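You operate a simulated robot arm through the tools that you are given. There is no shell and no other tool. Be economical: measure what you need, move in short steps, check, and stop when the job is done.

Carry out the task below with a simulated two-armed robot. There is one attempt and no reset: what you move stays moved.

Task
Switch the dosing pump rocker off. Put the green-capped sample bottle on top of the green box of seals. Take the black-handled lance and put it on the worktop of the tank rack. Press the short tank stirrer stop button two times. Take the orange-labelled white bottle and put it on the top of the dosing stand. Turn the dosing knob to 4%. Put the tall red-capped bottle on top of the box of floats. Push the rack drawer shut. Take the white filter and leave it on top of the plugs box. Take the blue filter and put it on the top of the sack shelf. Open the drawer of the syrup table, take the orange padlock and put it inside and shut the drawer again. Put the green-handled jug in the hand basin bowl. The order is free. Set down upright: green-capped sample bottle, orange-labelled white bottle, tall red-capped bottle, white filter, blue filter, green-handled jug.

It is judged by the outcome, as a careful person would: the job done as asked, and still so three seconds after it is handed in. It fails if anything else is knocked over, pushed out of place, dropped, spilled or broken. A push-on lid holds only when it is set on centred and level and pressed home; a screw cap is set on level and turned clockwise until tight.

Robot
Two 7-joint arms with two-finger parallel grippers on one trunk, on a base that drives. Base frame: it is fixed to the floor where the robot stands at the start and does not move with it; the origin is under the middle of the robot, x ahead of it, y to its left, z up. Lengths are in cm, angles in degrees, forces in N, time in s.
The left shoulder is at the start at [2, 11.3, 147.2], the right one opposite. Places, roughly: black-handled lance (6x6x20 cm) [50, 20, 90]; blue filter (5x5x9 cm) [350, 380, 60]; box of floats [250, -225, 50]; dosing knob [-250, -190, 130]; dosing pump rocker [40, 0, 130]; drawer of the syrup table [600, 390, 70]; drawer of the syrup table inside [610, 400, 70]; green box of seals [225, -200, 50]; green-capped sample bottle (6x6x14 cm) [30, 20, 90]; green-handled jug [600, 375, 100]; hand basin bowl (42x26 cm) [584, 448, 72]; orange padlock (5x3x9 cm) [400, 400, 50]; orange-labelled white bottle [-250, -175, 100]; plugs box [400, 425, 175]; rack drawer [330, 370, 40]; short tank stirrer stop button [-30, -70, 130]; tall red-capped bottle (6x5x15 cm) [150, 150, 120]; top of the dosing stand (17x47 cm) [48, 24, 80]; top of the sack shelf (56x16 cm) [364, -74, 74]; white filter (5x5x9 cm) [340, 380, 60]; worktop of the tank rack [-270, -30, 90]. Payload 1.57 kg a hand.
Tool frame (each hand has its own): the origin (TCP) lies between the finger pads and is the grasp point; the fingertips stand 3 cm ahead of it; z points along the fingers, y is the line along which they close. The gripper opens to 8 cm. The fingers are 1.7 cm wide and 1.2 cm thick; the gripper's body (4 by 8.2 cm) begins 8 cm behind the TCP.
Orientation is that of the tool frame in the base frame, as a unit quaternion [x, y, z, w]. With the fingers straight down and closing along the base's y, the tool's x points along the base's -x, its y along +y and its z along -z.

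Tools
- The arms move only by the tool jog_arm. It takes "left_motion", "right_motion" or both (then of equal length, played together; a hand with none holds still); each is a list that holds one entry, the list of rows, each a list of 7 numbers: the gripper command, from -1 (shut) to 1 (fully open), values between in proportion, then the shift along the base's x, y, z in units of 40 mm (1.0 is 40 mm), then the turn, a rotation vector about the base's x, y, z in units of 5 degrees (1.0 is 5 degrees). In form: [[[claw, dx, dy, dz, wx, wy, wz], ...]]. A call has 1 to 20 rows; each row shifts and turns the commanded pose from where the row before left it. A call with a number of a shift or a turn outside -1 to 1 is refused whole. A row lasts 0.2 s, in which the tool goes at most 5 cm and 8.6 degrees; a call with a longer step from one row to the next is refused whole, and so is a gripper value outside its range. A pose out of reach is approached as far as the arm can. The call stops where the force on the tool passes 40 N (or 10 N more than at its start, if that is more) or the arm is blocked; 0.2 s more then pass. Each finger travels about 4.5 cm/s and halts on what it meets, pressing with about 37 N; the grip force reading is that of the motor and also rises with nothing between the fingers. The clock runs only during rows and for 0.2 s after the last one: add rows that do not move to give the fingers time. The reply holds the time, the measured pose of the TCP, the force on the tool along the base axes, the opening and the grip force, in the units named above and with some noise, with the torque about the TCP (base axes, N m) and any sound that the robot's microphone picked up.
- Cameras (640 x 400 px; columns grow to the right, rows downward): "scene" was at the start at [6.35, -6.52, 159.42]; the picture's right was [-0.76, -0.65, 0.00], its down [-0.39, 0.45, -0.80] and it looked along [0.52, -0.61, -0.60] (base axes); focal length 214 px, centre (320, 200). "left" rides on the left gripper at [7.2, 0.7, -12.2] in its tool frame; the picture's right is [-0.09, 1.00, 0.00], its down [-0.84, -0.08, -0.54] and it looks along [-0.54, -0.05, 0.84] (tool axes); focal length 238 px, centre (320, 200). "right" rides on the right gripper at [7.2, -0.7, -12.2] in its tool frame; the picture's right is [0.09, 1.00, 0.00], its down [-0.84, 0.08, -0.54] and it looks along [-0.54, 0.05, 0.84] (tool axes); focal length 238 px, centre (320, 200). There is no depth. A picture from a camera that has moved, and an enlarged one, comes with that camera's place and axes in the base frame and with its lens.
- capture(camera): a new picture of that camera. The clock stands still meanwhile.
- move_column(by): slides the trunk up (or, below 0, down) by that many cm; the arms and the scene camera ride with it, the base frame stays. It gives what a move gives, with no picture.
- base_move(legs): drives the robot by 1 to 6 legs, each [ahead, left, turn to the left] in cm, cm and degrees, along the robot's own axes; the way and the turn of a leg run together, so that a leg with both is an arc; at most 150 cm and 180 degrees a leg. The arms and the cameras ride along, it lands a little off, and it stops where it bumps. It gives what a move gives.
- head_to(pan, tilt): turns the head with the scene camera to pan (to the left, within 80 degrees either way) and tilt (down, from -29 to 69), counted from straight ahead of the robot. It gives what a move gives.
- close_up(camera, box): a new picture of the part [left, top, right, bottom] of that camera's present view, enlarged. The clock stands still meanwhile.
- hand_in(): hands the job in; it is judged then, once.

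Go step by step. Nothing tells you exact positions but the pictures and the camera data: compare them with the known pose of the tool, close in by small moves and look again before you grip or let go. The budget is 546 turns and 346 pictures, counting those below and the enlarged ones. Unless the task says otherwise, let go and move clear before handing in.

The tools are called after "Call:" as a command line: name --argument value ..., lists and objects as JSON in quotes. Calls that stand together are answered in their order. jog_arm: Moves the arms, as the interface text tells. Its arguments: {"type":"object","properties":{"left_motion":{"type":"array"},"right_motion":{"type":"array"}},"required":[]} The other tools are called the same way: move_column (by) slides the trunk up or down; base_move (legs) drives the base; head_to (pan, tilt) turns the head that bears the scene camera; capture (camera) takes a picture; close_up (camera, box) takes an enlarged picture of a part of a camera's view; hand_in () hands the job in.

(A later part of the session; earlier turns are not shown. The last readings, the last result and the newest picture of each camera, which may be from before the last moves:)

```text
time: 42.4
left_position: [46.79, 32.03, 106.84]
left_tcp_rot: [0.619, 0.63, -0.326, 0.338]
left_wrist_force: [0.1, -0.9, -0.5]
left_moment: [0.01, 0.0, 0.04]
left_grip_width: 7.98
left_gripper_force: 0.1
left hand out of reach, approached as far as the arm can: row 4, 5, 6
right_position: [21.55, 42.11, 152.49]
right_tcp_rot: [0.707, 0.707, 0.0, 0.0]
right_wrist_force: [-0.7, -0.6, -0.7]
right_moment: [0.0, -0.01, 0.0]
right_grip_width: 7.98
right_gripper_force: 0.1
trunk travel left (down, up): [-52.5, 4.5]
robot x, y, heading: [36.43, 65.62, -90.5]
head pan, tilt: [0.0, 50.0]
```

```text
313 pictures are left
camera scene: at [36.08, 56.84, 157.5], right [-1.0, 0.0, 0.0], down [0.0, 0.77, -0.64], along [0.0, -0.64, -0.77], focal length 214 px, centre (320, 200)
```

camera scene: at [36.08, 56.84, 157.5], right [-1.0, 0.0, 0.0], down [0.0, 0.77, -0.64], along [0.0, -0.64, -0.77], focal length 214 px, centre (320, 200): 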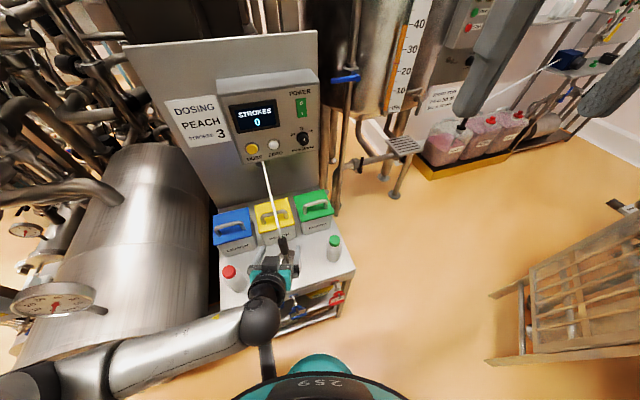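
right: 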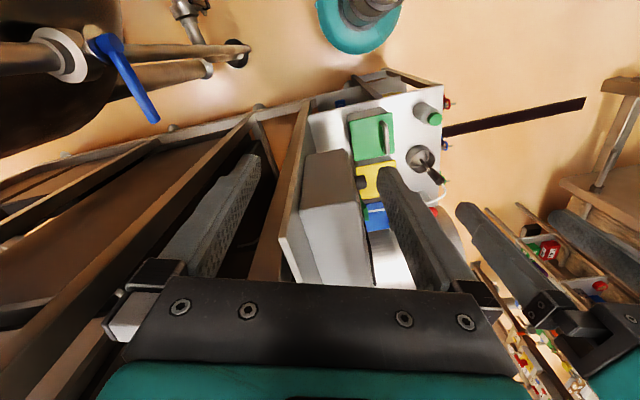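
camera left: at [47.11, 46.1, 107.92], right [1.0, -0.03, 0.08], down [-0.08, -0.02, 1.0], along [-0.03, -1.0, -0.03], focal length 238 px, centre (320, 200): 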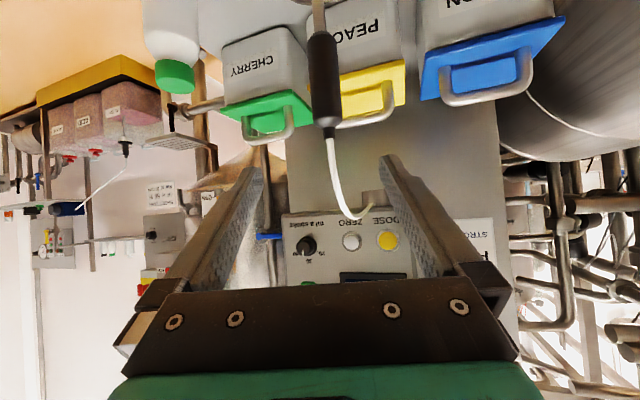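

The handle runs z≈92–100.6 at [47.6, 24]. I move in so the pads straddle it.

Call:
jog_arm --left_motion '[[[1, 0.2, -0.2, -0.8, 0, 0, 0], [1, 0, -0.4, -0.6, 0, 0, 0], [1, 0, -0.5, -0.5, 0, 0, 0], [1, 0, -0.5, -0.3, 0, 0, 0], [1, 0, 0, 0, 0, 0, 0]]]'

Call:
capture --camera "left"

Call:
close_up --camera "scene" --box '[210, 180, 370, 320]'

```text
time: 43.6
left_position: [47.39, 25.77, 98.14]
left_tcp_rot: [0.618, 0.63, -0.326, 0.337]
left_wrist_force: [-0.5, 1.1, 0.0]
left_moment: [0.02, -0.02, -0.04]
left_grip_width: 7.98
left_gripper_force: 0.0
right_position: [21.59, 41.98, 152.62]
right_tcp_rot: [0.708, 0.706, 0.001, 0.001]
right_wrist_force: [-0.4, -0.2, 0.9]
right_moment: [-0.01, 0.01, -0.01]
right_grip_width: 8.01
right_gripper_force: 0.1
trunk travel left (down, up): [-52.5, 4.5]
robot x, y, heading: [36.6, 65.29, -90.2]
head pan, tilt: [0.0, 50.0]
```

```text
312 pictures are left
camera left: at [47.84, 39.77, 99.15], right [1.0, -0.03, 0.08], down [-0.08, -0.02, 1.0], along [-0.03, -1.0, -0.03], focal length 238 px, centre (320, 200)
```

left: 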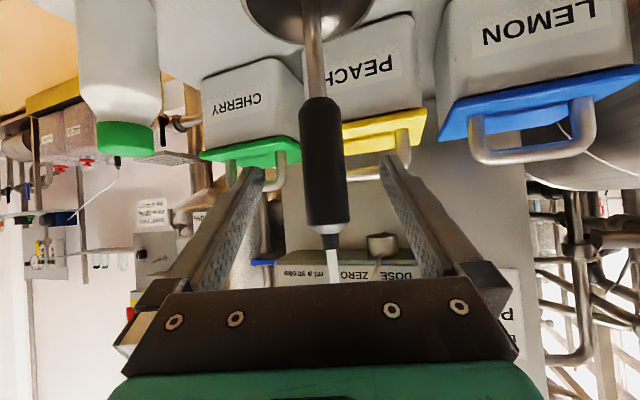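

```text
2.86 times, centred on (290, 250) of scene
camera zoom: at [36.1, 56.92, 157.51], right [-1.0, 0.0, 0.0], down [0.0, 0.77, -0.64], along [0.0, -0.64, -0.77], focal length 613 px, centre (406, 57)
```

zoom: 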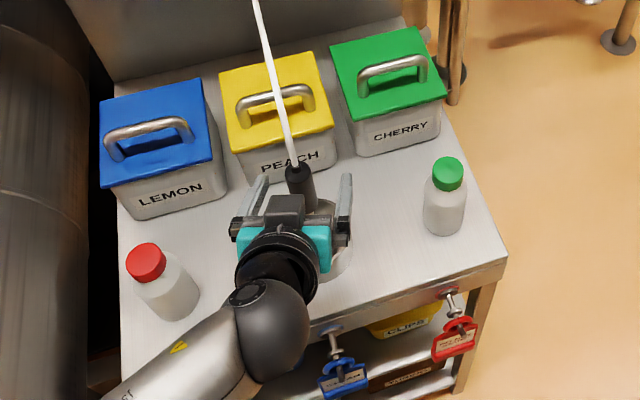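

The handle is about at y=24.8, between the fingers. I move 1 cm further, close and lift a little.

Call:
jog_arm --left_motion '[[[1, 0.05, -0.25, -0.2, 0, 0, 0], [-1, 0, 0, 0, 0, 0, 0], [-1, 0, 0, 0, 0, 0, 0], [-1, 0, 0, 0, 0, 0, 0], [-1, 0, 0, 0, 0, 0, 0], [-1, 0, 0, 0, 0, 0, 0], [-1, 0, 0, 0.5, 0, 0, 0], [-1, 0, 0, 0.5, 0, 0, 0], [-1, 0, 0, 0, 0, 0, 0]]]'

Call:
capture --camera "left"

Call:
capture --camera "scene"

```text
time: 45.6
left_position: [47.61, 24.73, 101.48]
left_tcp_rot: [0.62, 0.63, -0.325, 0.336]
left_wrist_force: [0.1, 0.9, -2.9]
left_moment: [-0.01, -0.02, 0.0]
left_grip_width: 2.71
left_gripper_force: 37.5
right_position: [21.47, 42.07, 152.45]
right_tcp_rot: [0.708, 0.707, 0.0, 0.001]
right_wrist_force: [-0.1, -0.4, 0.0]
right_moment: [0.01, -0.01, -0.01]
right_grip_width: 8.01
right_gripper_force: 0.0
trunk travel left (down, up): [-52.5, 4.5]
robot x, y, heading: [36.5, 65.67, -89.9]
head pan, tilt: [0.0, 50.0]
```

```text
310 pictures are left
camera left: at [48.09, 38.82, 102.57], right [1.0, -0.03, 0.08], down [-0.08, -0.02, 1.0], along [-0.03, -1.0, -0.03], focal length 238 px, centre (320, 200)
```

left: 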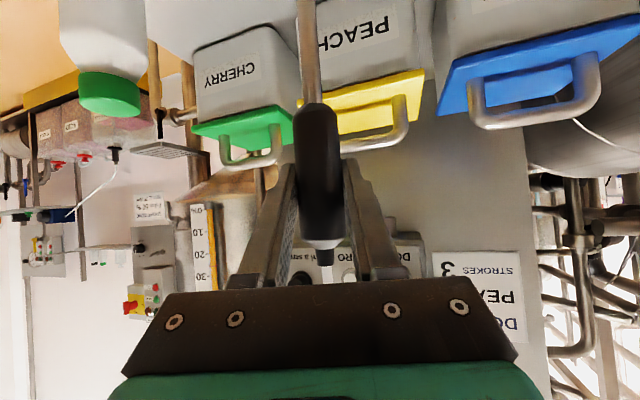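

```text
309 pictures are left
camera scene: at [36.09, 56.85, 157.5], right [-1.0, 0.0, 0.0], down [0.0, 0.77, -0.64], along [0.0, -0.64, -0.77], focal length 214 px, centre (320, 200)
```

scene: 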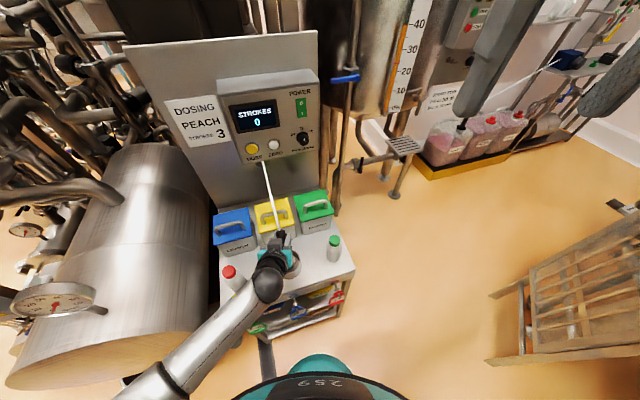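

The lance is gripped (2.7 cm) and lifts. I raise it more and check the tube and force.

Call:
jog_arm --left_motion '[[[-1, 0, 0, 1, 0, 0, 0], [-1, 0, 0, 1, 0, 0, 0], [-1, 0, 0, 1, 0, 0, 0], [-1, 0, 0, 1, 0, 0, 0], [-1, 0, 0.5, 0.5, 0, 0, 0], [-1, 0, 0.5, 0, 0, 0, 0]]]'

Call:
capture --camera "scene"

```text
time: 47.0
left_position: [47.56, 28.92, 119.21]
left_tcp_rot: [0.619, 0.63, -0.325, 0.337]
left_wrist_force: [0.8, 0.6, -2.9]
left_moment: [0.02, -0.08, 0.03]
left_grip_width: 2.69
left_gripper_force: 37.4
right_position: [21.51, 42.13, 152.63]
right_tcp_rot: [0.708, 0.706, 0.001, 0.001]
right_wrist_force: [0.0, -0.4, -0.1]
right_moment: [-0.04, -0.01, -0.04]
right_grip_width: 8.01
right_gripper_force: 0.0
trunk travel left (down, up): [-52.5, 4.5]
robot x, y, heading: [36.25, 65.26, -90.1]
head pan, tilt: [0.0, 50.0]
```

```text
308 pictures are left
camera scene: at [36.1, 56.93, 157.51], right [-1.0, 0.0, 0.0], down [0.0, 0.77, -0.64], along [0.0, -0.64, -0.77], focal length 214 px, centre (320, 200)
```

scene: 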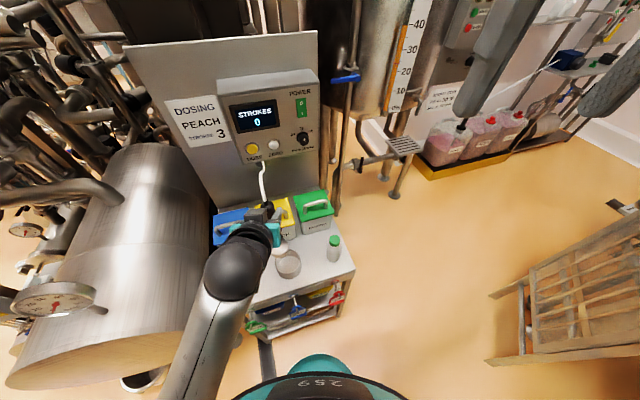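

The tube follows freely. I look in the -x direction to plan the drive to the tank rack.

Call:
head_to --pan -80 --tilt 15

Call:
capture --camera "scene"

Call:
head_to --pan -35 --tilt 20

Call:
capture --camera "scene"

```text
time: 48.6
left_position: [47.59, 28.87, 119.3]
left_tcp_rot: [0.619, 0.631, -0.325, 0.337]
left_wrist_force: [1.0, -0.1, -3.8]
left_moment: [-0.01, -0.11, 0.07]
left_grip_width: 2.7
left_gripper_force: 37.1
right_position: [21.45, 42.02, 152.45]
right_tcp_rot: [0.708, 0.706, 0.001, 0.001]
right_wrist_force: [-0.6, 0.2, 0.6]
right_moment: [-0.01, 0.02, 0.01]
right_grip_width: 8.0
right_gripper_force: 0.0
trunk travel left (down, up): [-52.5, 4.5]
robot x, y, heading: [36.59, 65.87, -90.2]
head pan, tilt: [-80.0, 15.0]
```

```text
307 pictures are left
camera scene: at [26.9, 62.94, 162.87], right [-0.17, 0.98, 0.0], down [0.26, 0.04, -0.97], along [-0.95, -0.17, -0.26], focal length 214 px, centre (320, 200)
```

scene: 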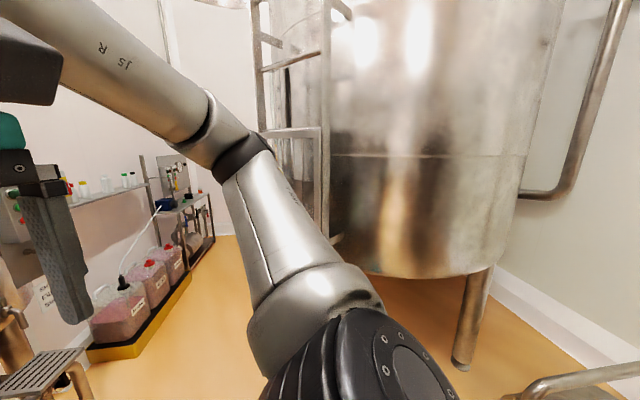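

```text
time: 49.7
left_position: [47.5, 28.77, 119.23]
left_tcp_rot: [0.62, 0.63, -0.326, 0.336]
left_wrist_force: [0.7, 0.6, -4.0]
left_moment: [0.02, -0.11, 0.01]
left_grip_width: 2.69
left_gripper_force: 37.0
right_position: [21.56, 41.98, 152.54]
right_tcp_rot: [0.707, 0.707, 0.001, -0.001]
right_wrist_force: [-0.3, -0.2, -0.7]
right_moment: [0.03, 0.01, -0.01]
right_grip_width: 8.01
right_gripper_force: 0.1
trunk travel left (down, up): [-52.5, 4.5]
robot x, y, heading: [36.7, 65.51, -90.0]
head pan, tilt: [-35.0, 20.0]
```

```text
306 pictures are left
camera scene: at [30.74, 56.95, 162.06], right [-0.82, 0.58, 0.0], down [0.2, 0.28, -0.94], along [-0.54, -0.77, -0.34], focal length 214 px, centre (320, 200)
```

scene: 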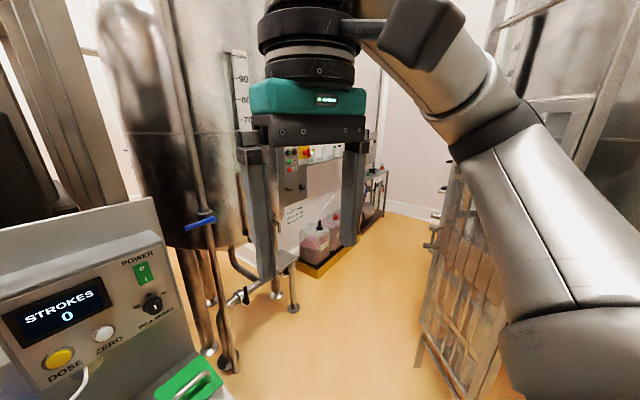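

I see the corridor toward -x between the tank ladder and the wall tray. I drive around the stand's near corner and turn to heading 180.

Call:
base_move --legs '[[0, -58, 0], [60, 0, 0], [0, 0, -90]]'

Call:
head_to --pan 0 --tilt 20

Call:
capture --camera "scene"

Call:
head_to --pan 50 --tilt 20

Call:
capture --camera "scene"

```text
time: 52.6
left_position: [-4.52, 29.88, 119.16]
left_tcp_rot: [0.623, 0.626, -0.332, 0.33]
left_wrist_force: [0.1, 0.4, -3.7]
left_moment: [0.0, -0.15, 0.04]
left_grip_width: 2.68
left_gripper_force: 36.6
right_position: [-29.62, 43.6, 152.53]
right_tcp_rot: [0.711, 0.703, -0.005, -0.007]
right_wrist_force: [0.0, 0.1, 0.2]
right_moment: [0.02, 0.0, -0.02]
right_grip_width: 8.01
right_gripper_force: 0.1
trunk travel left (down, up): [-52.5, 4.5]
robot x, y, heading: [-16.5, 66.23, -91.3]
head pan, tilt: [-35.0, 20.0]
stopped in leg 1: the robot was blocked; the commanded pose is now the measured one
```

```text
time: 53.6
left_position: [-4.59, 29.71, 119.22]
left_tcp_rot: [0.622, 0.627, -0.332, 0.331]
left_wrist_force: [-0.3, -0.4, -4.0]
left_moment: [0.02, 0.14, -0.04]
left_grip_width: 2.69
left_gripper_force: 37.4
right_position: [-29.64, 43.57, 152.76]
right_tcp_rot: [0.712, 0.702, -0.007, -0.008]
right_wrist_force: [0.3, -0.3, -0.1]
right_moment: [-0.02, -0.02, 0.02]
right_grip_width: 8.03
right_gripper_force: 0.0
trunk travel left (down, up): [-52.5, 4.5]
robot x, y, heading: [-16.32, 66.12, -91.1]
head pan, tilt: [0.0, 20.0]
```

```text
305 pictures are left
camera scene: at [-14.91, 56.52, 162.08], right [-1.0, 0.02, 0.01], down [-0.01, 0.34, -0.94], along [-0.03, -0.94, -0.34], focal length 214 px, centre (320, 200)
```

scene: 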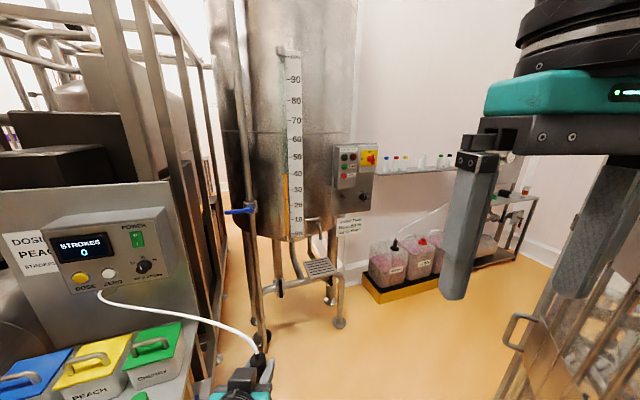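

```text
time: 54.8
left_position: [-4.5, 29.8, 119.08]
left_tcp_rot: [0.623, 0.626, -0.333, 0.33]
left_wrist_force: [-0.5, -0.3, -4.4]
left_moment: [0.03, 0.16, -0.11]
left_grip_width: 2.71
left_gripper_force: 37.6
right_position: [-29.57, 43.55, 152.76]
right_tcp_rot: [0.712, 0.702, -0.006, -0.008]
right_wrist_force: [-0.2, -0.8, -0.2]
right_moment: [0.04, -0.02, 0.01]
right_grip_width: 8.01
right_gripper_force: 0.1
trunk travel left (down, up): [-52.5, 4.5]
robot x, y, heading: [-16.91, 65.91, -90.8]
head pan, tilt: [50.0, 20.0]
```

```text
304 pictures are left
camera scene: at [-7.72, 59.69, 161.97], right [-0.66, -0.75, 0.01], down [-0.27, 0.22, -0.94], along [0.7, -0.62, -0.35], focal length 214 px, centre (320, 200)
```

scene: 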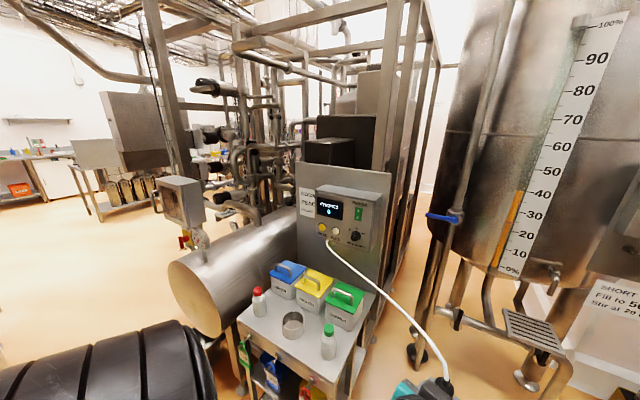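

The base was blocked by something on its right (the ladder/tank side), so I move forward away from it, then turn to heading 180.

Call:
base_move --legs '[[60, 5, 0], [0, 0, -90]]'

Call:
head_to --pan 0 --tilt 20

Call:
capture --camera "scene"

Call:
head_to --pan -60 --tilt 30

Call:
capture --camera "scene"

```text
time: 55.5
left_position: [-4.56, 29.9, 119.03]
left_tcp_rot: [0.624, 0.626, -0.331, 0.33]
left_wrist_force: [-1.1, 0.7, -2.6]
left_moment: [0.01, 0.09, 0.02]
left_grip_width: 2.69
left_gripper_force: 37.0
right_position: [-29.63, 43.73, 152.61]
right_tcp_rot: [0.71, 0.704, -0.006, -0.007]
right_wrist_force: [0.3, 0.6, 0.5]
right_moment: [0.0, 0.01, 0.01]
right_grip_width: 8.0
right_gripper_force: 0.0
trunk travel left (down, up): [-52.5, 4.5]
robot x, y, heading: [-16.11, 66.39, -91.1]
head pan, tilt: [50.0, 20.0]
stopped in leg 1: the robot was blocked; the commanded pose is now the measured one
```

```text
time: 56.7
left_position: [-4.47, 29.72, 119.17]
left_tcp_rot: [0.623, 0.626, -0.332, 0.33]
left_wrist_force: [1.1, 0.2, -3.9]
left_moment: [0.01, -0.37, 0.11]
left_grip_width: 2.71
left_gripper_force: 36.2
right_position: [-29.53, 43.69, 152.75]
right_tcp_rot: [0.71, 0.704, -0.007, -0.007]
right_wrist_force: [-0.2, -0.4, 0.4]
right_moment: [-0.02, -0.02, -0.01]
right_grip_width: 8.01
right_gripper_force: 0.0
trunk travel left (down, up): [-52.5, 4.5]
robot x, y, heading: [-16.79, 66.05, -91.2]
head pan, tilt: [0.0, 20.0]
```

```text
303 pictures are left
camera scene: at [-15.0, 56.6, 162.1], right [-1.0, 0.02, 0.01], down [-0.01, 0.34, -0.94], along [-0.02, -0.94, -0.34], focal length 214 px, centre (320, 200)
```

scene: 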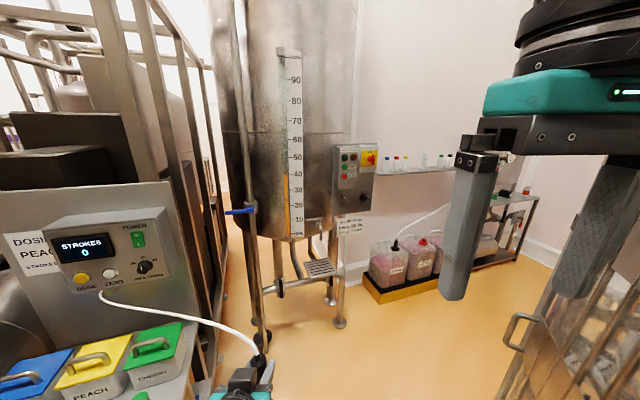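

```text
time: 58.0
left_position: [-4.6, 29.86, 119.07]
left_tcp_rot: [0.623, 0.627, -0.331, 0.331]
left_wrist_force: [1.3, 0.8, -4.0]
left_moment: [0.02, -0.34, 0.09]
left_grip_width: 2.7
left_gripper_force: 37.3
right_position: [-29.46, 43.7, 152.75]
right_tcp_rot: [0.71, 0.704, -0.007, -0.008]
right_wrist_force: [0.8, 0.2, 0.0]
right_moment: [0.05, 0.0, 0.02]
right_grip_width: 8.0
right_gripper_force: 0.1
trunk travel left (down, up): [-52.5, 4.5]
robot x, y, heading: [-16.71, 66.28, -91.3]
head pan, tilt: [-60.0, 30.0]
```

```text
302 pictures are left
camera scene: at [-22.76, 61.54, 160.58], right [-0.48, 0.88, 0.0], down [0.43, 0.24, -0.87], along [-0.77, -0.42, -0.49], focal length 214 px, centre (320, 200)
```

scene: 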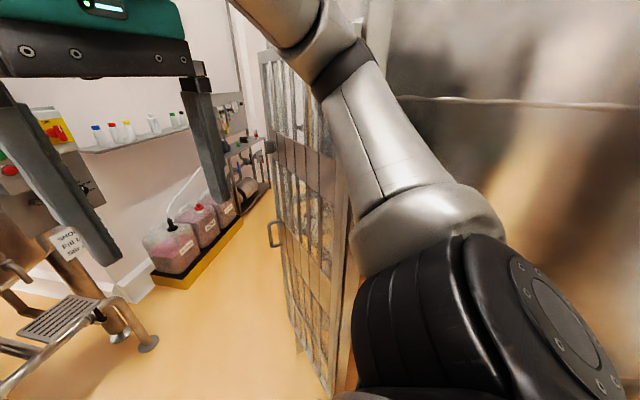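

The right elbow seems to press against the big tank. I back away to +x, then go forward.

Call:
base_move --legs '[[0, 18, 0], [58, 0, 0]]'

Call:
capture --camera "scene"

```text
time: 62.5
left_position: [10.13, -30.84, 119.17]
left_tcp_rot: [0.63, 0.621, -0.328, 0.331]
left_wrist_force: [-1.0, 0.3, -3.0]
left_moment: [0.0, -0.41, 0.16]
left_grip_width: 2.7
left_gripper_force: 37.5
right_position: [-15.3, -16.86, 152.39]
right_tcp_rot: [0.714, 0.7, 0.001, -0.004]
right_wrist_force: [-0.3, -0.2, 0.2]
right_moment: [-0.01, 0.01, 0.0]
right_grip_width: 7.99
right_gripper_force: 0.1
trunk travel left (down, up): [-52.5, 4.5]
robot x, y, heading: [0.02, 6.24, -91.8]
head pan, tilt: [-60.0, 30.0]
```

```text
301 pictures are left
camera scene: at [-8.33, 0.95, 160.46], right [-0.47, 0.88, 0.0], down [0.44, 0.24, -0.87], along [-0.76, -0.41, -0.5], focal length 214 px, centre (320, 200)
```

scene: 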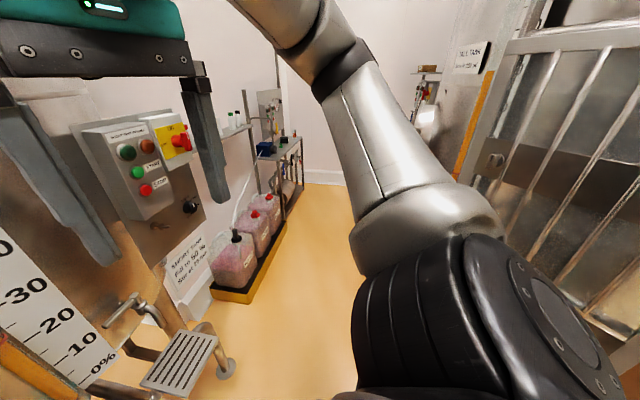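

The stirrer panel is now nearby. I zoom in to read its buttons.

Call:
head_to --pan -35 --tilt 25

Call:
capture --camera "scene"

Call:
head_to --pan -60 --tilt 20

Call:
close_up --camera "scene" --box '[80, 130, 240, 330]'

```text
time: 63.4
left_position: [10.07, -30.82, 119.06]
left_tcp_rot: [0.629, 0.622, -0.327, 0.332]
left_wrist_force: [-0.9, 0.0, -3.4]
left_moment: [0.03, 0.12, -0.03]
left_grip_width: 2.7
left_gripper_force: 37.3
right_position: [-15.24, -16.9, 152.35]
right_tcp_rot: [0.715, 0.699, 0.0, -0.003]
right_wrist_force: [0.8, -0.2, 0.4]
right_moment: [0.0, 0.0, 0.02]
right_grip_width: 8.01
right_gripper_force: 0.1
trunk travel left (down, up): [-52.5, 4.5]
robot x, y, heading: [-0.15, 5.99, -92.0]
head pan, tilt: [-35.0, 25.0]
```

```text
300 pictures are left
camera scene: at [-5.89, -2.11, 161.25], right [-0.8, 0.6, 0.0], down [0.25, 0.34, -0.91], along [-0.54, -0.73, -0.42], focal length 214 px, centre (320, 200)
```

scene: 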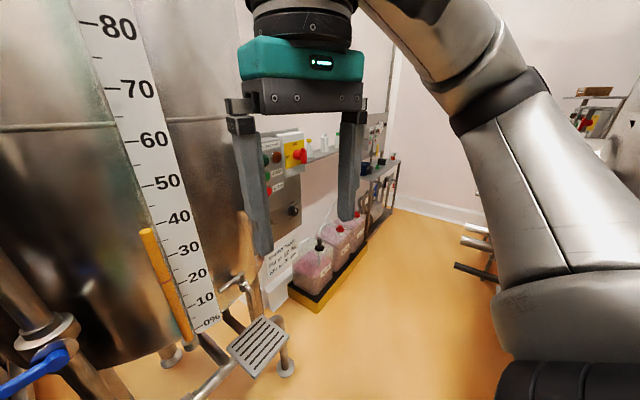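

```text
time: 64.3
left_position: [10.05, -30.7, 119.22]
left_tcp_rot: [0.63, 0.622, -0.328, 0.331]
left_wrist_force: [0.9, 0.2, -3.1]
left_moment: [0.03, 0.21, -0.07]
left_grip_width: 2.68
left_gripper_force: 37.1
right_position: [-15.25, -16.91, 152.34]
right_tcp_rot: [0.715, 0.699, 0.0, -0.003]
right_wrist_force: [-0.5, -0.8, -0.3]
right_moment: [0.0, 0.01, 0.0]
right_grip_width: 7.99
right_gripper_force: 0.1
trunk travel left (down, up): [-52.5, 4.5]
robot x, y, heading: [0.19, 5.92, -91.7]
head pan, tilt: [-60.0, 20.0]
```

```text
2.00 times, centred on (160, 230) of scene
camera zoom: at [-8.57, 0.85, 162.06], right [-0.47, 0.88, 0.0], down [0.3, 0.16, -0.94], along [-0.83, -0.44, -0.34], focal length 429 px, centre (640, 140)
```

zoom: 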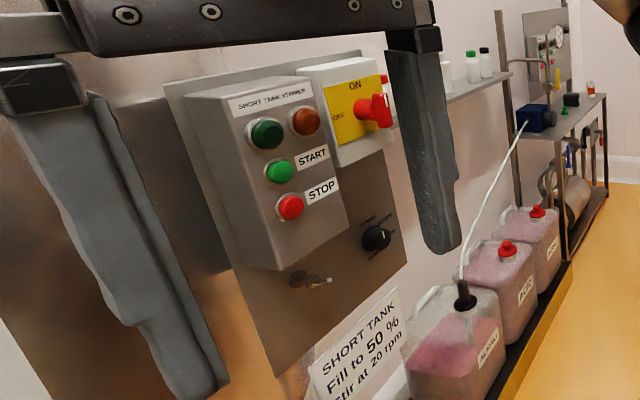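

The STOP button is at about [-33,-68.6,132.5]. I retract the left hand and set the right hand closed, pointing toward -y at that height.

Call:
jog_arm --left_motion '[[[-1, 0, 0.25, 0, 0, 0, 0], [-1, 0, 0.25, 0, 0, 0, 0], [-1, 0, 0.25, 0, 0, 0, 0], [-1, 0, 0.25, 0, 0, 0, 0], [-1, 0, 0.25, 0, 0, 0, 0], [-1, 0, 0.25, 0, 0, 0, 0], [-1, 0, 0.25, 0, 0, 0, 0], [-1, 0, 0.25, 0, 0, 0, 0], [-1, 0, 0.25, 0, 0, 0, 0], [-1, 0, 0.25, 0, 0, 0, 0], [-1, 0, 0.25, 0, 0, 0, 0], [-1, 0, 0.25, 0, 0, 0, 0], [-1, 0, 0, 0, 0, 0, 0], [-1, 0, 0, 0, 0, 0, 0], [-1, 0, 0, 0, 0, 0, 0], [-1, 0, 0, 0, 0, 0, 0], [-1, 0, 0, 0, 0, 0, 0], [-1, 0, 0, 0, 0, 0, 0]]]' --right_motion '[[[-1, 0, 0, -0.27, -1, 0, 0], [-1, 0, 0, -0.27, -1, 0, 0], [-1, 0, 0, -0.27, -1, 0, 0], [-1, 0, 0, -0.27, -1, 0, 0], [-1, 0, 0, -0.27, -1, 0, 0], [-1, 0, 0, -0.27, -1, 0, 0], [-1, 0, 0, -0.27, -1, 0, 0], [-1, 0, 0, -0.27, -1, 0, 0], [-1, 0, 0, -0.27, -1, 0, 0], [-1, 0, 0, -0.27, -1, 0, 0], [-1, 0, 0, -0.27, -1, 0, 0], [-1, 0, 0, -0.27, -1, 0, 0], [-1, 0, 0, -0.27, -1, 0, 0], [-1, 0, 0, -0.27, -1, 0, 0], [-1, 0, 0, -0.27, -1, 0, 0], [-1, 0, 0, -0.27, -1, 0, 0], [-1, 0, 0, -0.27, -1, 0, 0], [-1, 0, 0, -0.27, -1, 0, 0]]]'

Call:
head_to --pan -20 --tilt 25

Call:
capture --camera "scene"

Call:
capture --camera "right"

```text
time: 66.5
left_position: [14.77, -24.34, 116.83]
left_tcp_rot: [0.598, 0.636, -0.293, 0.388]
left_wrist_force: [-0.3, -0.7, -3.1]
left_moment: [0.02, 0.25, -0.09]
left_grip_width: 2.7
left_gripper_force: 36.7
left hand out of reach, approached as far as the arm can: row 4, 5, 6, 7, 8, 9
right_position: [-13.0, -23.44, 151.78]
right_tcp_rot: [0.652, 0.638, -0.288, 0.291]
right_wrist_force: [-0.3, -0.4, -0.7]
right_moment: [-0.01, 0.01, 0.0]
right_grip_width: 0.0
right_gripper_force: 21.2
right hand out of reach, approached as far as the arm can: row 6, 7, 8, 9, 10
trunk travel left (down, up): [-52.5, 4.5]
robot x, y, heading: [-0.26, 6.26, -91.7]
head pan, tilt: [-60.0, 20.0]
stopped in row 10 (left hand): the arm was blocked; the commanded pose is now the measured one
```

```text
time: 67.6
left_position: [14.64, -24.44, 116.9]
left_tcp_rot: [0.599, 0.636, -0.294, 0.388]
left_wrist_force: [0.0, -0.5, -4.8]
left_moment: [-0.02, 0.08, -0.06]
left_grip_width: 2.67
left_gripper_force: 37.4
right_position: [-13.29, -23.42, 151.7]
right_tcp_rot: [0.653, 0.638, -0.287, 0.29]
right_wrist_force: [-0.5, -0.1, -0.2]
right_moment: [0.0, -0.02, -0.04]
right_grip_width: 0.0
right_gripper_force: 20.5
trunk travel left (down, up): [-52.5, 4.5]
robot x, y, heading: [-0.32, 6.24, -91.7]
head pan, tilt: [-20.0, 25.0]
```

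```text
298 pictures are left
camera scene: at [-3.79, -3.29, 161.25], right [-0.93, 0.37, 0.0], down [0.16, 0.39, -0.91], along [-0.34, -0.84, -0.42], focal length 214 px, centre (320, 200)
```

scene: 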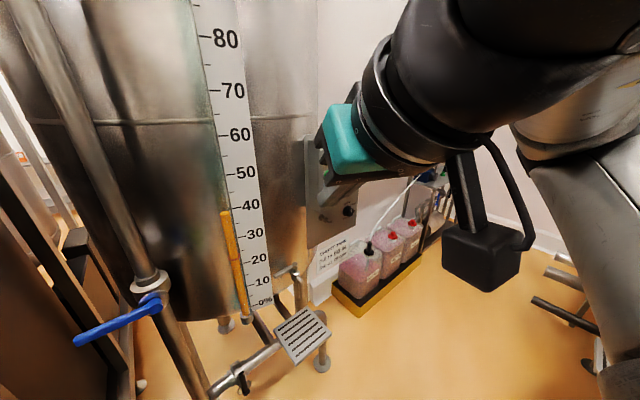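

```text
297 pictures are left
camera right: at [-13.47, -9.56, 154.54], right [1.0, 0.04, -0.06], down [0.06, -0.15, 0.99], along [0.03, -0.99, -0.15], focal length 238 px, centre (320, 200)
```

right: 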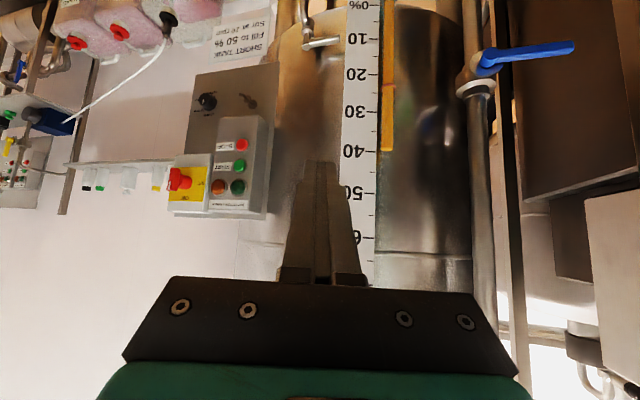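

STOP confirmed at [-32.5,-68.6,132.6]. I extend and level the right hand, then shift the base right and forward.

Call:
jog_arm --right_motion '[[[-1, -0.2, -0.8, -0.6, -1, 0, 0], [-1, -0.2, -0.8, -0.6, -1, 0, 0], [-1, -0.2, -0.8, -0.6, -1, 0, 0], [-1, -0.2, -0.8, -0.6, -1, 0, 0], [-1, -0.2, -0.6, -0.6, -1, 0, 0], [-1, 0, 0, -0.6, -1, 0, 0], [-1, 0, 0, -0.6, -1, 0, 0], [-1, 0, 0, -0.4, -1, 0, 0], [-1, 0, 0, 0, 0, 0, 0]]]'

Call:
base_move --legs '[[0, -15, 0]]'

Call:
capture --camera "right"

Call:
capture --camera "scene"

```text
time: 69.6
left_position: [14.67, -24.42, 116.95]
left_tcp_rot: [0.599, 0.637, -0.294, 0.387]
left_wrist_force: [-0.6, 0.2, -3.4]
left_moment: [0.01, 0.08, -0.06]
left_grip_width: 2.65
left_gripper_force: 36.6
right_position: [-16.94, -40.47, 142.11]
right_tcp_rot: [0.564, 0.56, -0.426, 0.432]
right_wrist_force: [-0.1, -0.5, 0.4]
right_moment: [0.02, 0.0, -0.02]
right_grip_width: 0.0
right_gripper_force: 21.1
right hand out of reach, approached as far as the arm can: row 1, 2, 6, 7, 8
trunk travel left (down, up): [-52.5, 4.5]
robot x, y, heading: [0.14, 6.56, -91.8]
head pan, tilt: [-20.0, 25.0]
```

```text
time: 70.9
left_position: [-0.4, -23.94, 117.0]
left_tcp_rot: [0.597, 0.637, -0.293, 0.389]
left_wrist_force: [-0.1, 0.2, -3.6]
left_moment: [0.03, 0.06, 0.05]
left_grip_width: 2.67
left_gripper_force: 37.0
right_position: [-31.76, -40.13, 142.0]
right_tcp_rot: [0.562, 0.561, -0.425, 0.434]
right_wrist_force: [0.0, -0.9, 0.6]
right_moment: [0.0, -0.03, 0.0]
right_grip_width: 0.0
right_gripper_force: 20.5
trunk travel left (down, up): [-52.5, 4.5]
robot x, y, heading: [-15.43, 6.31, -91.7]
head pan, tilt: [-20.0, 25.0]
```

```text
296 pictures are left
camera right: at [-32.35, -26.46, 138.39], right [1.0, 0.03, -0.08], down [0.07, 0.3, 0.95], along [0.05, -0.95, 0.3], focal length 238 px, centre (320, 200)
```

right: 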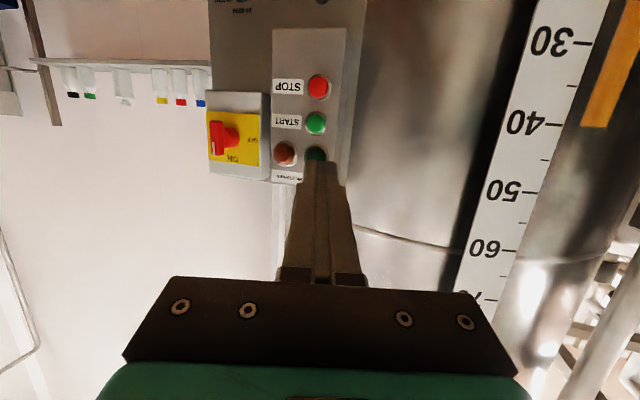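

```text
295 pictures are left
camera scene: at [-18.88, -2.86, 161.25], right [-0.93, 0.37, 0.0], down [0.16, 0.39, -0.91], along [-0.33, -0.84, -0.42], focal length 214 px, centre (320, 200)
```

scene: 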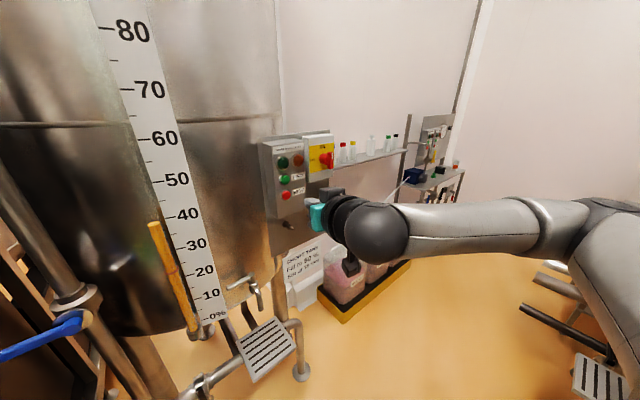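

The right hand is lined up in x; I lower it to the button height and drive forward 16 cm.

Call:
jog_arm --right_motion '[[[-1, 0, 0, -0.6, 0, 0, 0], [-1, 0, 0, -0.6, 0, 0, 0], [-1, -0.05, 0, -0.6, 0, 0, 0], [-1, 0, 0, -0.3, 0, 0, 0], [-1, 0, 0, 0, 0, 0, 0]]]'

Call:
base_move --legs '[[16, 0, 0]]'

Call:
capture --camera "right"

Call:
capture --camera "scene"

```text
time: 72.1
left_position: [-0.23, -23.98, 116.89]
left_tcp_rot: [0.598, 0.637, -0.294, 0.388]
left_wrist_force: [-0.4, 1.4, -3.7]
left_moment: [0.04, 0.04, 0.03]
left_grip_width: 2.63
left_gripper_force: 36.7
right_position: [-32.04, -40.14, 141.61]
right_tcp_rot: [0.562, 0.564, -0.424, 0.433]
right_wrist_force: [0.6, 0.2, 1.2]
right_moment: [0.02, 0.02, 0.01]
right_grip_width: 0.01
right_gripper_force: 20.9
right hand out of reach, approached as far as the arm can: row 1, 2, 3, 4
trunk travel left (down, up): [-52.5, 4.5]
robot x, y, heading: [-15.42, 6.85, -91.8]
head pan, tilt: [-20.0, 25.0]
```

```text
time: 73.6
left_position: [-0.85, -40.27, 116.9]
left_tcp_rot: [0.6, 0.635, -0.294, 0.387]
left_wrist_force: [-0.8, -0.3, -2.7]
left_moment: [0.03, 0.04, 0.01]
left_grip_width: 2.66
left_gripper_force: 36.8
right_position: [-32.75, -56.12, 141.53]
right_tcp_rot: [0.564, 0.561, -0.425, 0.431]
right_wrist_force: [-0.5, 0.2, 0.1]
right_moment: [0.04, -0.02, 0.02]
right_grip_width: 0.0
right_gripper_force: 21.8
trunk travel left (down, up): [-52.5, 4.5]
robot x, y, heading: [-15.66, -9.33, -92.0]
head pan, tilt: [-20.0, 25.0]
```

```text
294 pictures are left
camera right: at [-33.4, -42.55, 138.01], right [1.0, 0.03, -0.08], down [0.07, 0.3, 0.95], along [0.05, -0.95, 0.3], focal length 238 px, centre (320, 200)
```

right: 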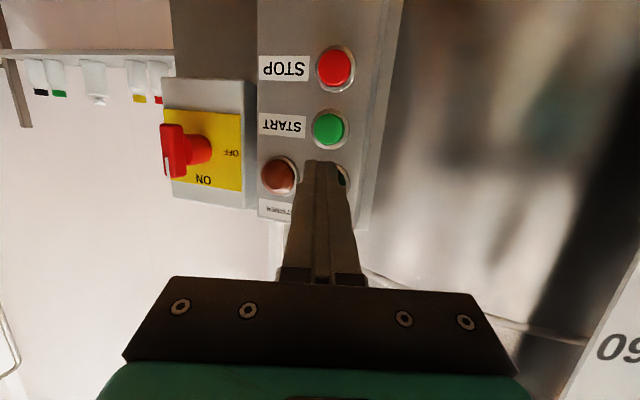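

```text
293 pictures are left
camera scene: at [-19.33, -19.05, 161.25], right [-0.93, 0.37, 0.0], down [0.16, 0.39, -0.91], along [-0.34, -0.84, -0.42], focal length 214 px, centre (320, 200)
```

scene: 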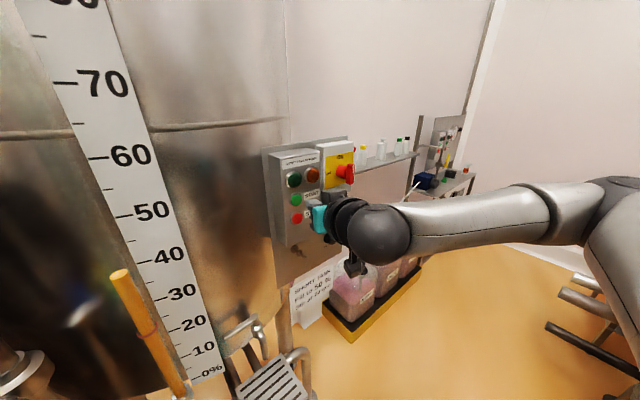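

The arm is at its limit at that height, so I lower the trunk 8 cm instead and check alignment.

Call:
move_column --by -8.1

Call:
jog_arm --right_motion '[[[-1, 0.25, 0, 0, 0, 0, 0], [-1, 0, 0, 0, 0, 0, 0]]]'

Call:
capture --camera "right"

```text
time: 74.8
left_position: [-0.92, -40.12, 108.76]
left_tcp_rot: [0.601, 0.635, -0.295, 0.386]
left_wrist_force: [0.0, -0.8, -2.7]
left_moment: [0.02, 0.04, 0.02]
left_grip_width: 2.65
left_gripper_force: 36.9
right_position: [-32.85, -56.13, 133.43]
right_tcp_rot: [0.564, 0.561, -0.426, 0.431]
right_wrist_force: [-0.6, 0.0, -0.2]
right_moment: [0.0, 0.04, 0.0]
right_grip_width: 0.01
right_gripper_force: 21.5
trunk travel left (down, up): [-44.4, 12.6]
robot x, y, heading: [-15.32, -9.76, -91.9]
head pan, tilt: [-20.0, 25.0]
```

```text
time: 75.3
left_position: [-0.95, -40.25, 108.84]
left_tcp_rot: [0.6, 0.636, -0.294, 0.387]
left_wrist_force: [0.1, -0.5, -3.9]
left_moment: [0.0, 0.02, -0.04]
left_grip_width: 2.64
left_gripper_force: 36.8
right_position: [-31.91, -56.29, 133.63]
right_tcp_rot: [0.564, 0.562, -0.425, 0.431]
right_wrist_force: [0.0, 0.5, 0.1]
right_moment: [-0.01, -0.04, 0.02]
right_grip_width: 0.02
right_gripper_force: 21.4
trunk travel left (down, up): [-44.4, 12.6]
robot x, y, heading: [-15.46, -9.72, -91.8]
head pan, tilt: [-20.0, 25.0]
```

```text
292 pictures are left
camera right: at [-32.43, -42.58, 130.04], right [1.0, 0.03, -0.08], down [0.07, 0.3, 0.95], along [0.05, -0.95, 0.3], focal length 238 px, centre (320, 200)
```

right: 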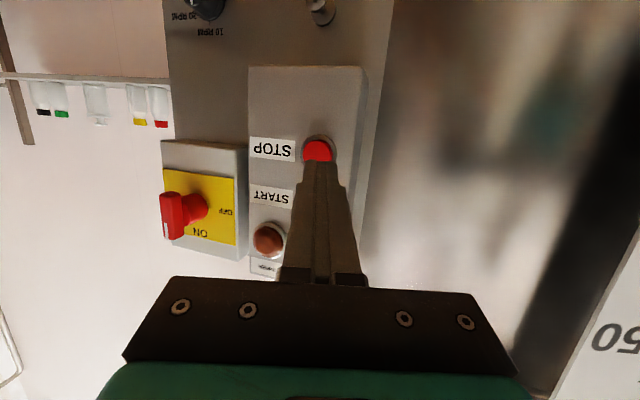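

Aligned. I advance and press slowly.

Call:
jog_arm --right_motion '[[[-1, 0, -0.6, -0.05, 0, 0, 0], [-1, 0, -0.6, -0.05, 0, 0, 0], [-1, 0, -0.6, 0, 0, 0, 0], [-1, 0, -0.1, 0, 0, 0, 0], [-1, 0, -0.1, 0, 0, 0, 0], [-1, 0, -0.1, 0, 0, 0, 0]]]'

Call:
capture --camera "right"

```text
time: 76.8
left_position: [-0.93, -39.89, 108.92]
left_tcp_rot: [0.599, 0.635, -0.295, 0.388]
left_wrist_force: [-0.4, -0.3, -2.8]
left_moment: [0.02, 0.36, -0.11]
left_grip_width: 2.65
left_gripper_force: 36.5
right_position: [-31.7, -64.0, 133.12]
right_tcp_rot: [0.563, 0.562, -0.425, 0.431]
right_wrist_force: [-0.3, 21.0, -2.2]
right_moment: [0.07, 0.05, 0.16]
right_grip_width: 0.0
right_gripper_force: 20.8
trunk travel left (down, up): [-44.4, 12.6]
robot x, y, heading: [-15.72, -9.98, -92.0]
head pan, tilt: [-20.0, 25.0]
heard: click
```

```text
291 pictures are left
camera right: at [-32.32, -50.31, 129.54], right [1.0, 0.03, -0.08], down [0.07, 0.3, 0.95], along [0.05, -0.95, 0.3], focal length 238 px, centre (320, 200)
```

right: 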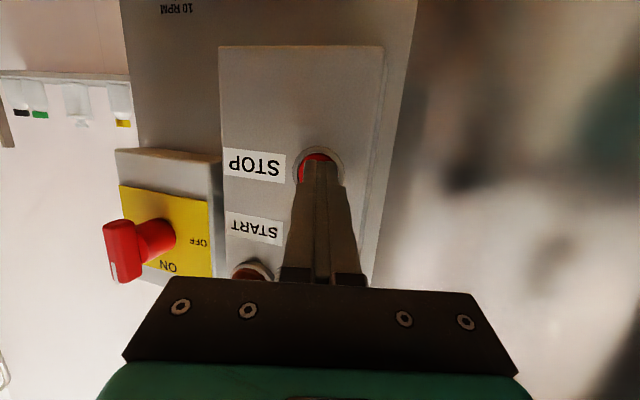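

One click heard. I retract, press a second time, then retract.

Call:
jog_arm --right_motion '[[[-1, 0, 0.4, 0, 0, 0, 0], [-1, 0, 0.3, 0, 0, 0, 0], [-1, 0, 0, 0, 0, 0, 0], [-1, 0, -0.4, 0, 0, 0, 0], [-1, 0, -0.1, 0, 0, 0, 0], [-1, 0, -0.1, 0, 0, 0, 0], [-1, 0, -0.1, 0, 0, 0, 0], [-1, 0, 0, 0, 0, 0, 0]]]'

```text
time: 78.5
left_position: [-1.02, -39.9, 108.95]
left_tcp_rot: [0.599, 0.634, -0.297, 0.388]
left_wrist_force: [-0.2, 0.7, -3.6]
left_moment: [0.03, 0.05, -0.01]
left_grip_width: 2.66
left_gripper_force: 37.6
right_position: [-31.87, -64.07, 133.3]
right_tcp_rot: [0.564, 0.561, -0.425, 0.432]
right_wrist_force: [-1.9, 22.6, -1.7]
right_moment: [0.04, -0.04, 0.13]
right_grip_width: 0.0
right_gripper_force: 21.0
trunk travel left (down, up): [-44.4, 12.6]
robot x, y, heading: [-16.13, -9.6, -92.0]
head pan, tilt: [-20.0, 25.0]
heard: click
```

Second click heard. I retract the right hand and look toward the tank rack.

Call:
jog_arm --right_motion '[[[-1, 0, 0.8, 0, 0, 0, 0], [-1, 0, 0.8, 0, 0, 0, 0], [-1, 0, 0.8, 0.1, 1, 0, 0], [-1, 0, 0.8, 0.2, 1, 0, 0], [-1, 0, 0.8, 0.2, 1, 0, 0], [-1, 0, 0.5, 0.2, 1, 0, 0], [-1, 0, 0.5, 0.2, 1, 0, 0], [-1, 0, 0.3, 0.2, 1, 0, 0]]]'

Call:
base_move --legs '[[-12, 0, 0], [0, 0, -80]]'

Call:
head_to --pan 0 --tilt 20

Call:
capture --camera "scene"

```text
time: 80.3
left_position: [-0.86, -40.16, 108.91]
left_tcp_rot: [0.6, 0.635, -0.295, 0.387]
left_wrist_force: [-0.4, -0.2, -4.3]
left_moment: [0.03, 0.05, -0.01]
left_grip_width: 2.65
left_gripper_force: 36.7
right_position: [-31.83, -45.45, 138.21]
right_tcp_rot: [0.656, 0.653, -0.264, 0.27]
right_wrist_force: [-0.3, 0.3, 0.2]
right_moment: [-0.01, 0.01, 0.0]
right_grip_width: 0.02
right_gripper_force: 21.6
right hand out of reach, approached as far as the arm can: row 4, 5
trunk travel left (down, up): [-44.4, 12.6]
robot x, y, heading: [-15.89, -9.63, -92.1]
head pan, tilt: [-20.0, 25.0]
```

```text
time: 85.1
left_position: [-43.42, -16.32, 108.94]
left_tcp_rot: [0.869, 0.088, -0.477, 0.1]
left_wrist_force: [0.1, 0.6, -3.6]
left_moment: [0.04, -0.05, -0.01]
left_grip_width: 2.62
left_gripper_force: 36.9
right_position: [-53.0, 13.31, 138.23]
right_tcp_rot: [0.923, 0.064, -0.378, 0.031]
right_wrist_force: [-0.3, -0.2, 0.5]
right_moment: [0.0, 0.02, 0.0]
right_grip_width: 0.02
right_gripper_force: 21.6
trunk travel left (down, up): [-44.4, 12.6]
robot x, y, heading: [-15.04, 2.61, -174.1]
head pan, tilt: [-20.0, 25.0]
```

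```text
time: 85.9
left_position: [-43.41, -16.34, 108.77]
left_tcp_rot: [0.87, 0.087, -0.475, 0.1]
left_wrist_force: [-0.7, -0.2, -4.6]
left_moment: [0.06, 0.01, 0.02]
left_grip_width: 2.64
left_gripper_force: 36.9
right_position: [-52.99, 13.35, 138.26]
right_tcp_rot: [0.924, 0.064, -0.377, 0.031]
right_wrist_force: [0.8, -0.4, 0.5]
right_moment: [-0.01, 0.0, 0.01]
right_grip_width: 0.01
right_gripper_force: 21.7
trunk travel left (down, up): [-44.4, 12.6]
robot x, y, heading: [-15.19, 2.53, -173.8]
head pan, tilt: [0.0, 20.0]
```

```text
290 pictures are left
camera scene: at [-25.71, 1.44, 153.96], right [-0.11, 0.99, 0.0], down [0.34, 0.04, -0.94], along [-0.93, -0.1, -0.34], focal length 214 px, centre (320, 200)
```

scene: 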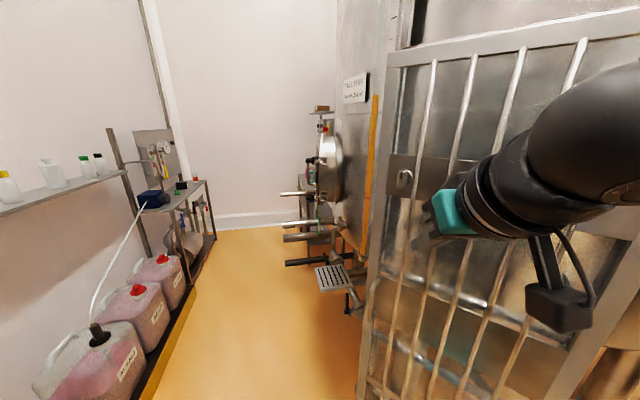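

I see the left rack (with the gauge panel, dosing knob) and at the corridor's end a rack beside the tall tank. I zoom in on both.

Call:
close_up --camera "scene" --box '[270, 80, 380, 320]'

Call:
close_up --camera "scene" --box '[100, 110, 230, 290]'

```text
1.67 times, centred on (325, 200) of scene
camera zoom: at [-25.71, 1.44, 153.96], right [-0.11, 0.99, 0.0], down [0.34, 0.04, -0.94], along [-0.93, -0.1, -0.34], focal length 358 px, centre (312, 200)
```

zoom: 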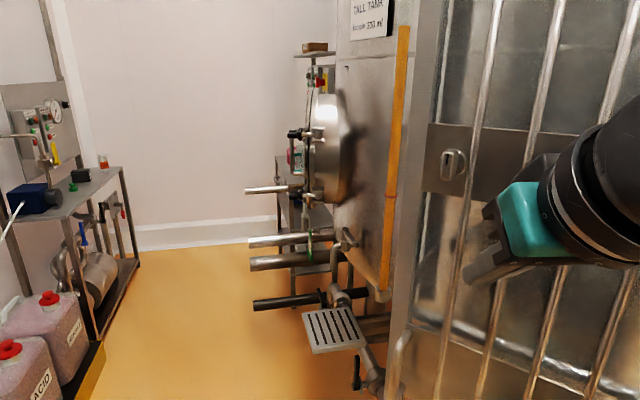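

```text
2.22 times, centred on (165, 200) of scene
camera zoom: at [-25.71, 1.44, 153.96], right [-0.11, 0.99, 0.0], down [0.34, 0.04, -0.94], along [-0.93, -0.1, -0.34], focal length 477 px, centre (664, 200)
```

zoom: 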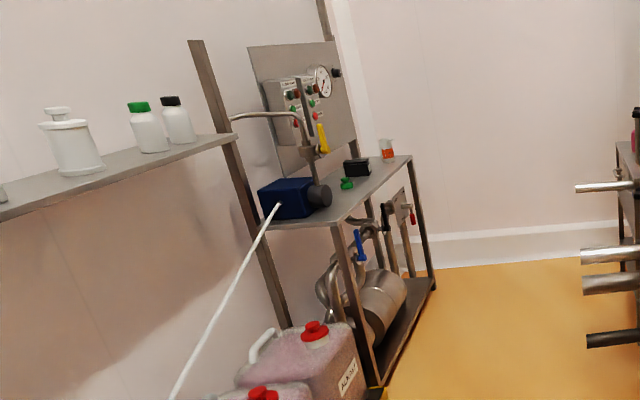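

I plan a diagonal path between the stirrer panel and the gate, then along the corridor toward the rack.

Call:
base_move --legs '[[0, 0, -6], [33, 35, 0], [12, 27, 0], [70, 10, 0]]'

Call:
capture --camera "scene"

Call:
head_to --pan -35 --tilt 20

Call:
capture --camera "scene"

```text
time: 90.6
left_position: [-87.2, -68.92, 108.84]
left_tcp_rot: [0.874, 0.058, -0.475, 0.083]
left_wrist_force: [-0.8, -0.1, -3.3]
left_moment: [0.05, 0.0, 0.04]
left_grip_width: 2.63
left_gripper_force: 37.6
right_position: [-93.99, -37.52, 138.24]
right_tcp_rot: [0.925, 0.015, -0.379, 0.014]
right_wrist_force: [0.5, 0.1, 0.0]
right_moment: [0.0, -0.01, -0.02]
right_grip_width: 0.01
right_gripper_force: 21.0
trunk travel left (down, up): [-44.4, 12.6]
robot x, y, heading: [-57.24, -52.92, -179.6]
head pan, tilt: [0.0, 20.0]
stopped in leg 3: the robot was blocked; the commanded pose is now the measured one
```

```text
287 pictures are left
camera scene: at [-67.89, -51.98, 153.99], right [-0.01, 1.0, -0.01], down [0.34, -0.01, -0.94], along [-0.94, -0.01, -0.34], focal length 214 px, centre (320, 200)
```

scene: 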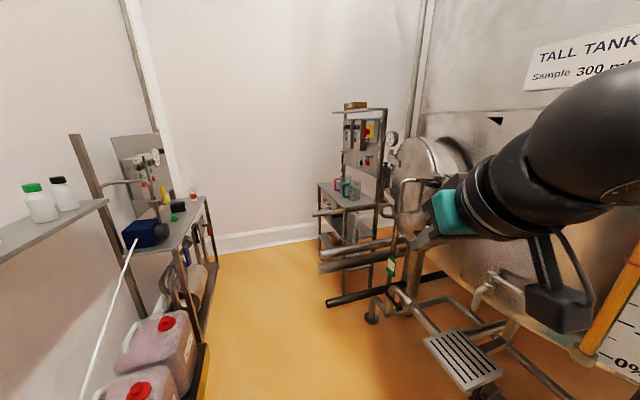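

```text
time: 91.6
left_position: [-87.16, -68.66, 108.85]
left_tcp_rot: [0.874, 0.056, -0.476, 0.084]
left_wrist_force: [0.9, -0.3, -2.8]
left_moment: [0.02, -0.01, -0.01]
left_grip_width: 2.64
left_gripper_force: 37.2
right_position: [-93.85, -37.4, 138.26]
right_tcp_rot: [0.924, 0.015, -0.381, 0.015]
right_wrist_force: [0.0, -0.1, 0.4]
right_moment: [0.0, 0.0, 0.0]
right_grip_width: 0.01
right_gripper_force: 21.3
trunk travel left (down, up): [-44.4, 12.6]
robot x, y, heading: [-57.58, -53.31, -179.9]
head pan, tilt: [-35.0, 20.0]
```

```text
286 pictures are left
camera scene: at [-66.11, -46.49, 153.92], right [0.57, 0.82, -0.01], down [0.28, -0.2, -0.94], along [-0.77, 0.53, -0.35], focal length 214 px, centre (320, 200)
```

scene: 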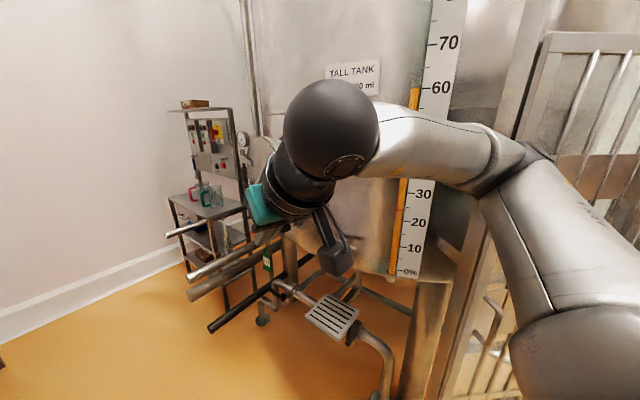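

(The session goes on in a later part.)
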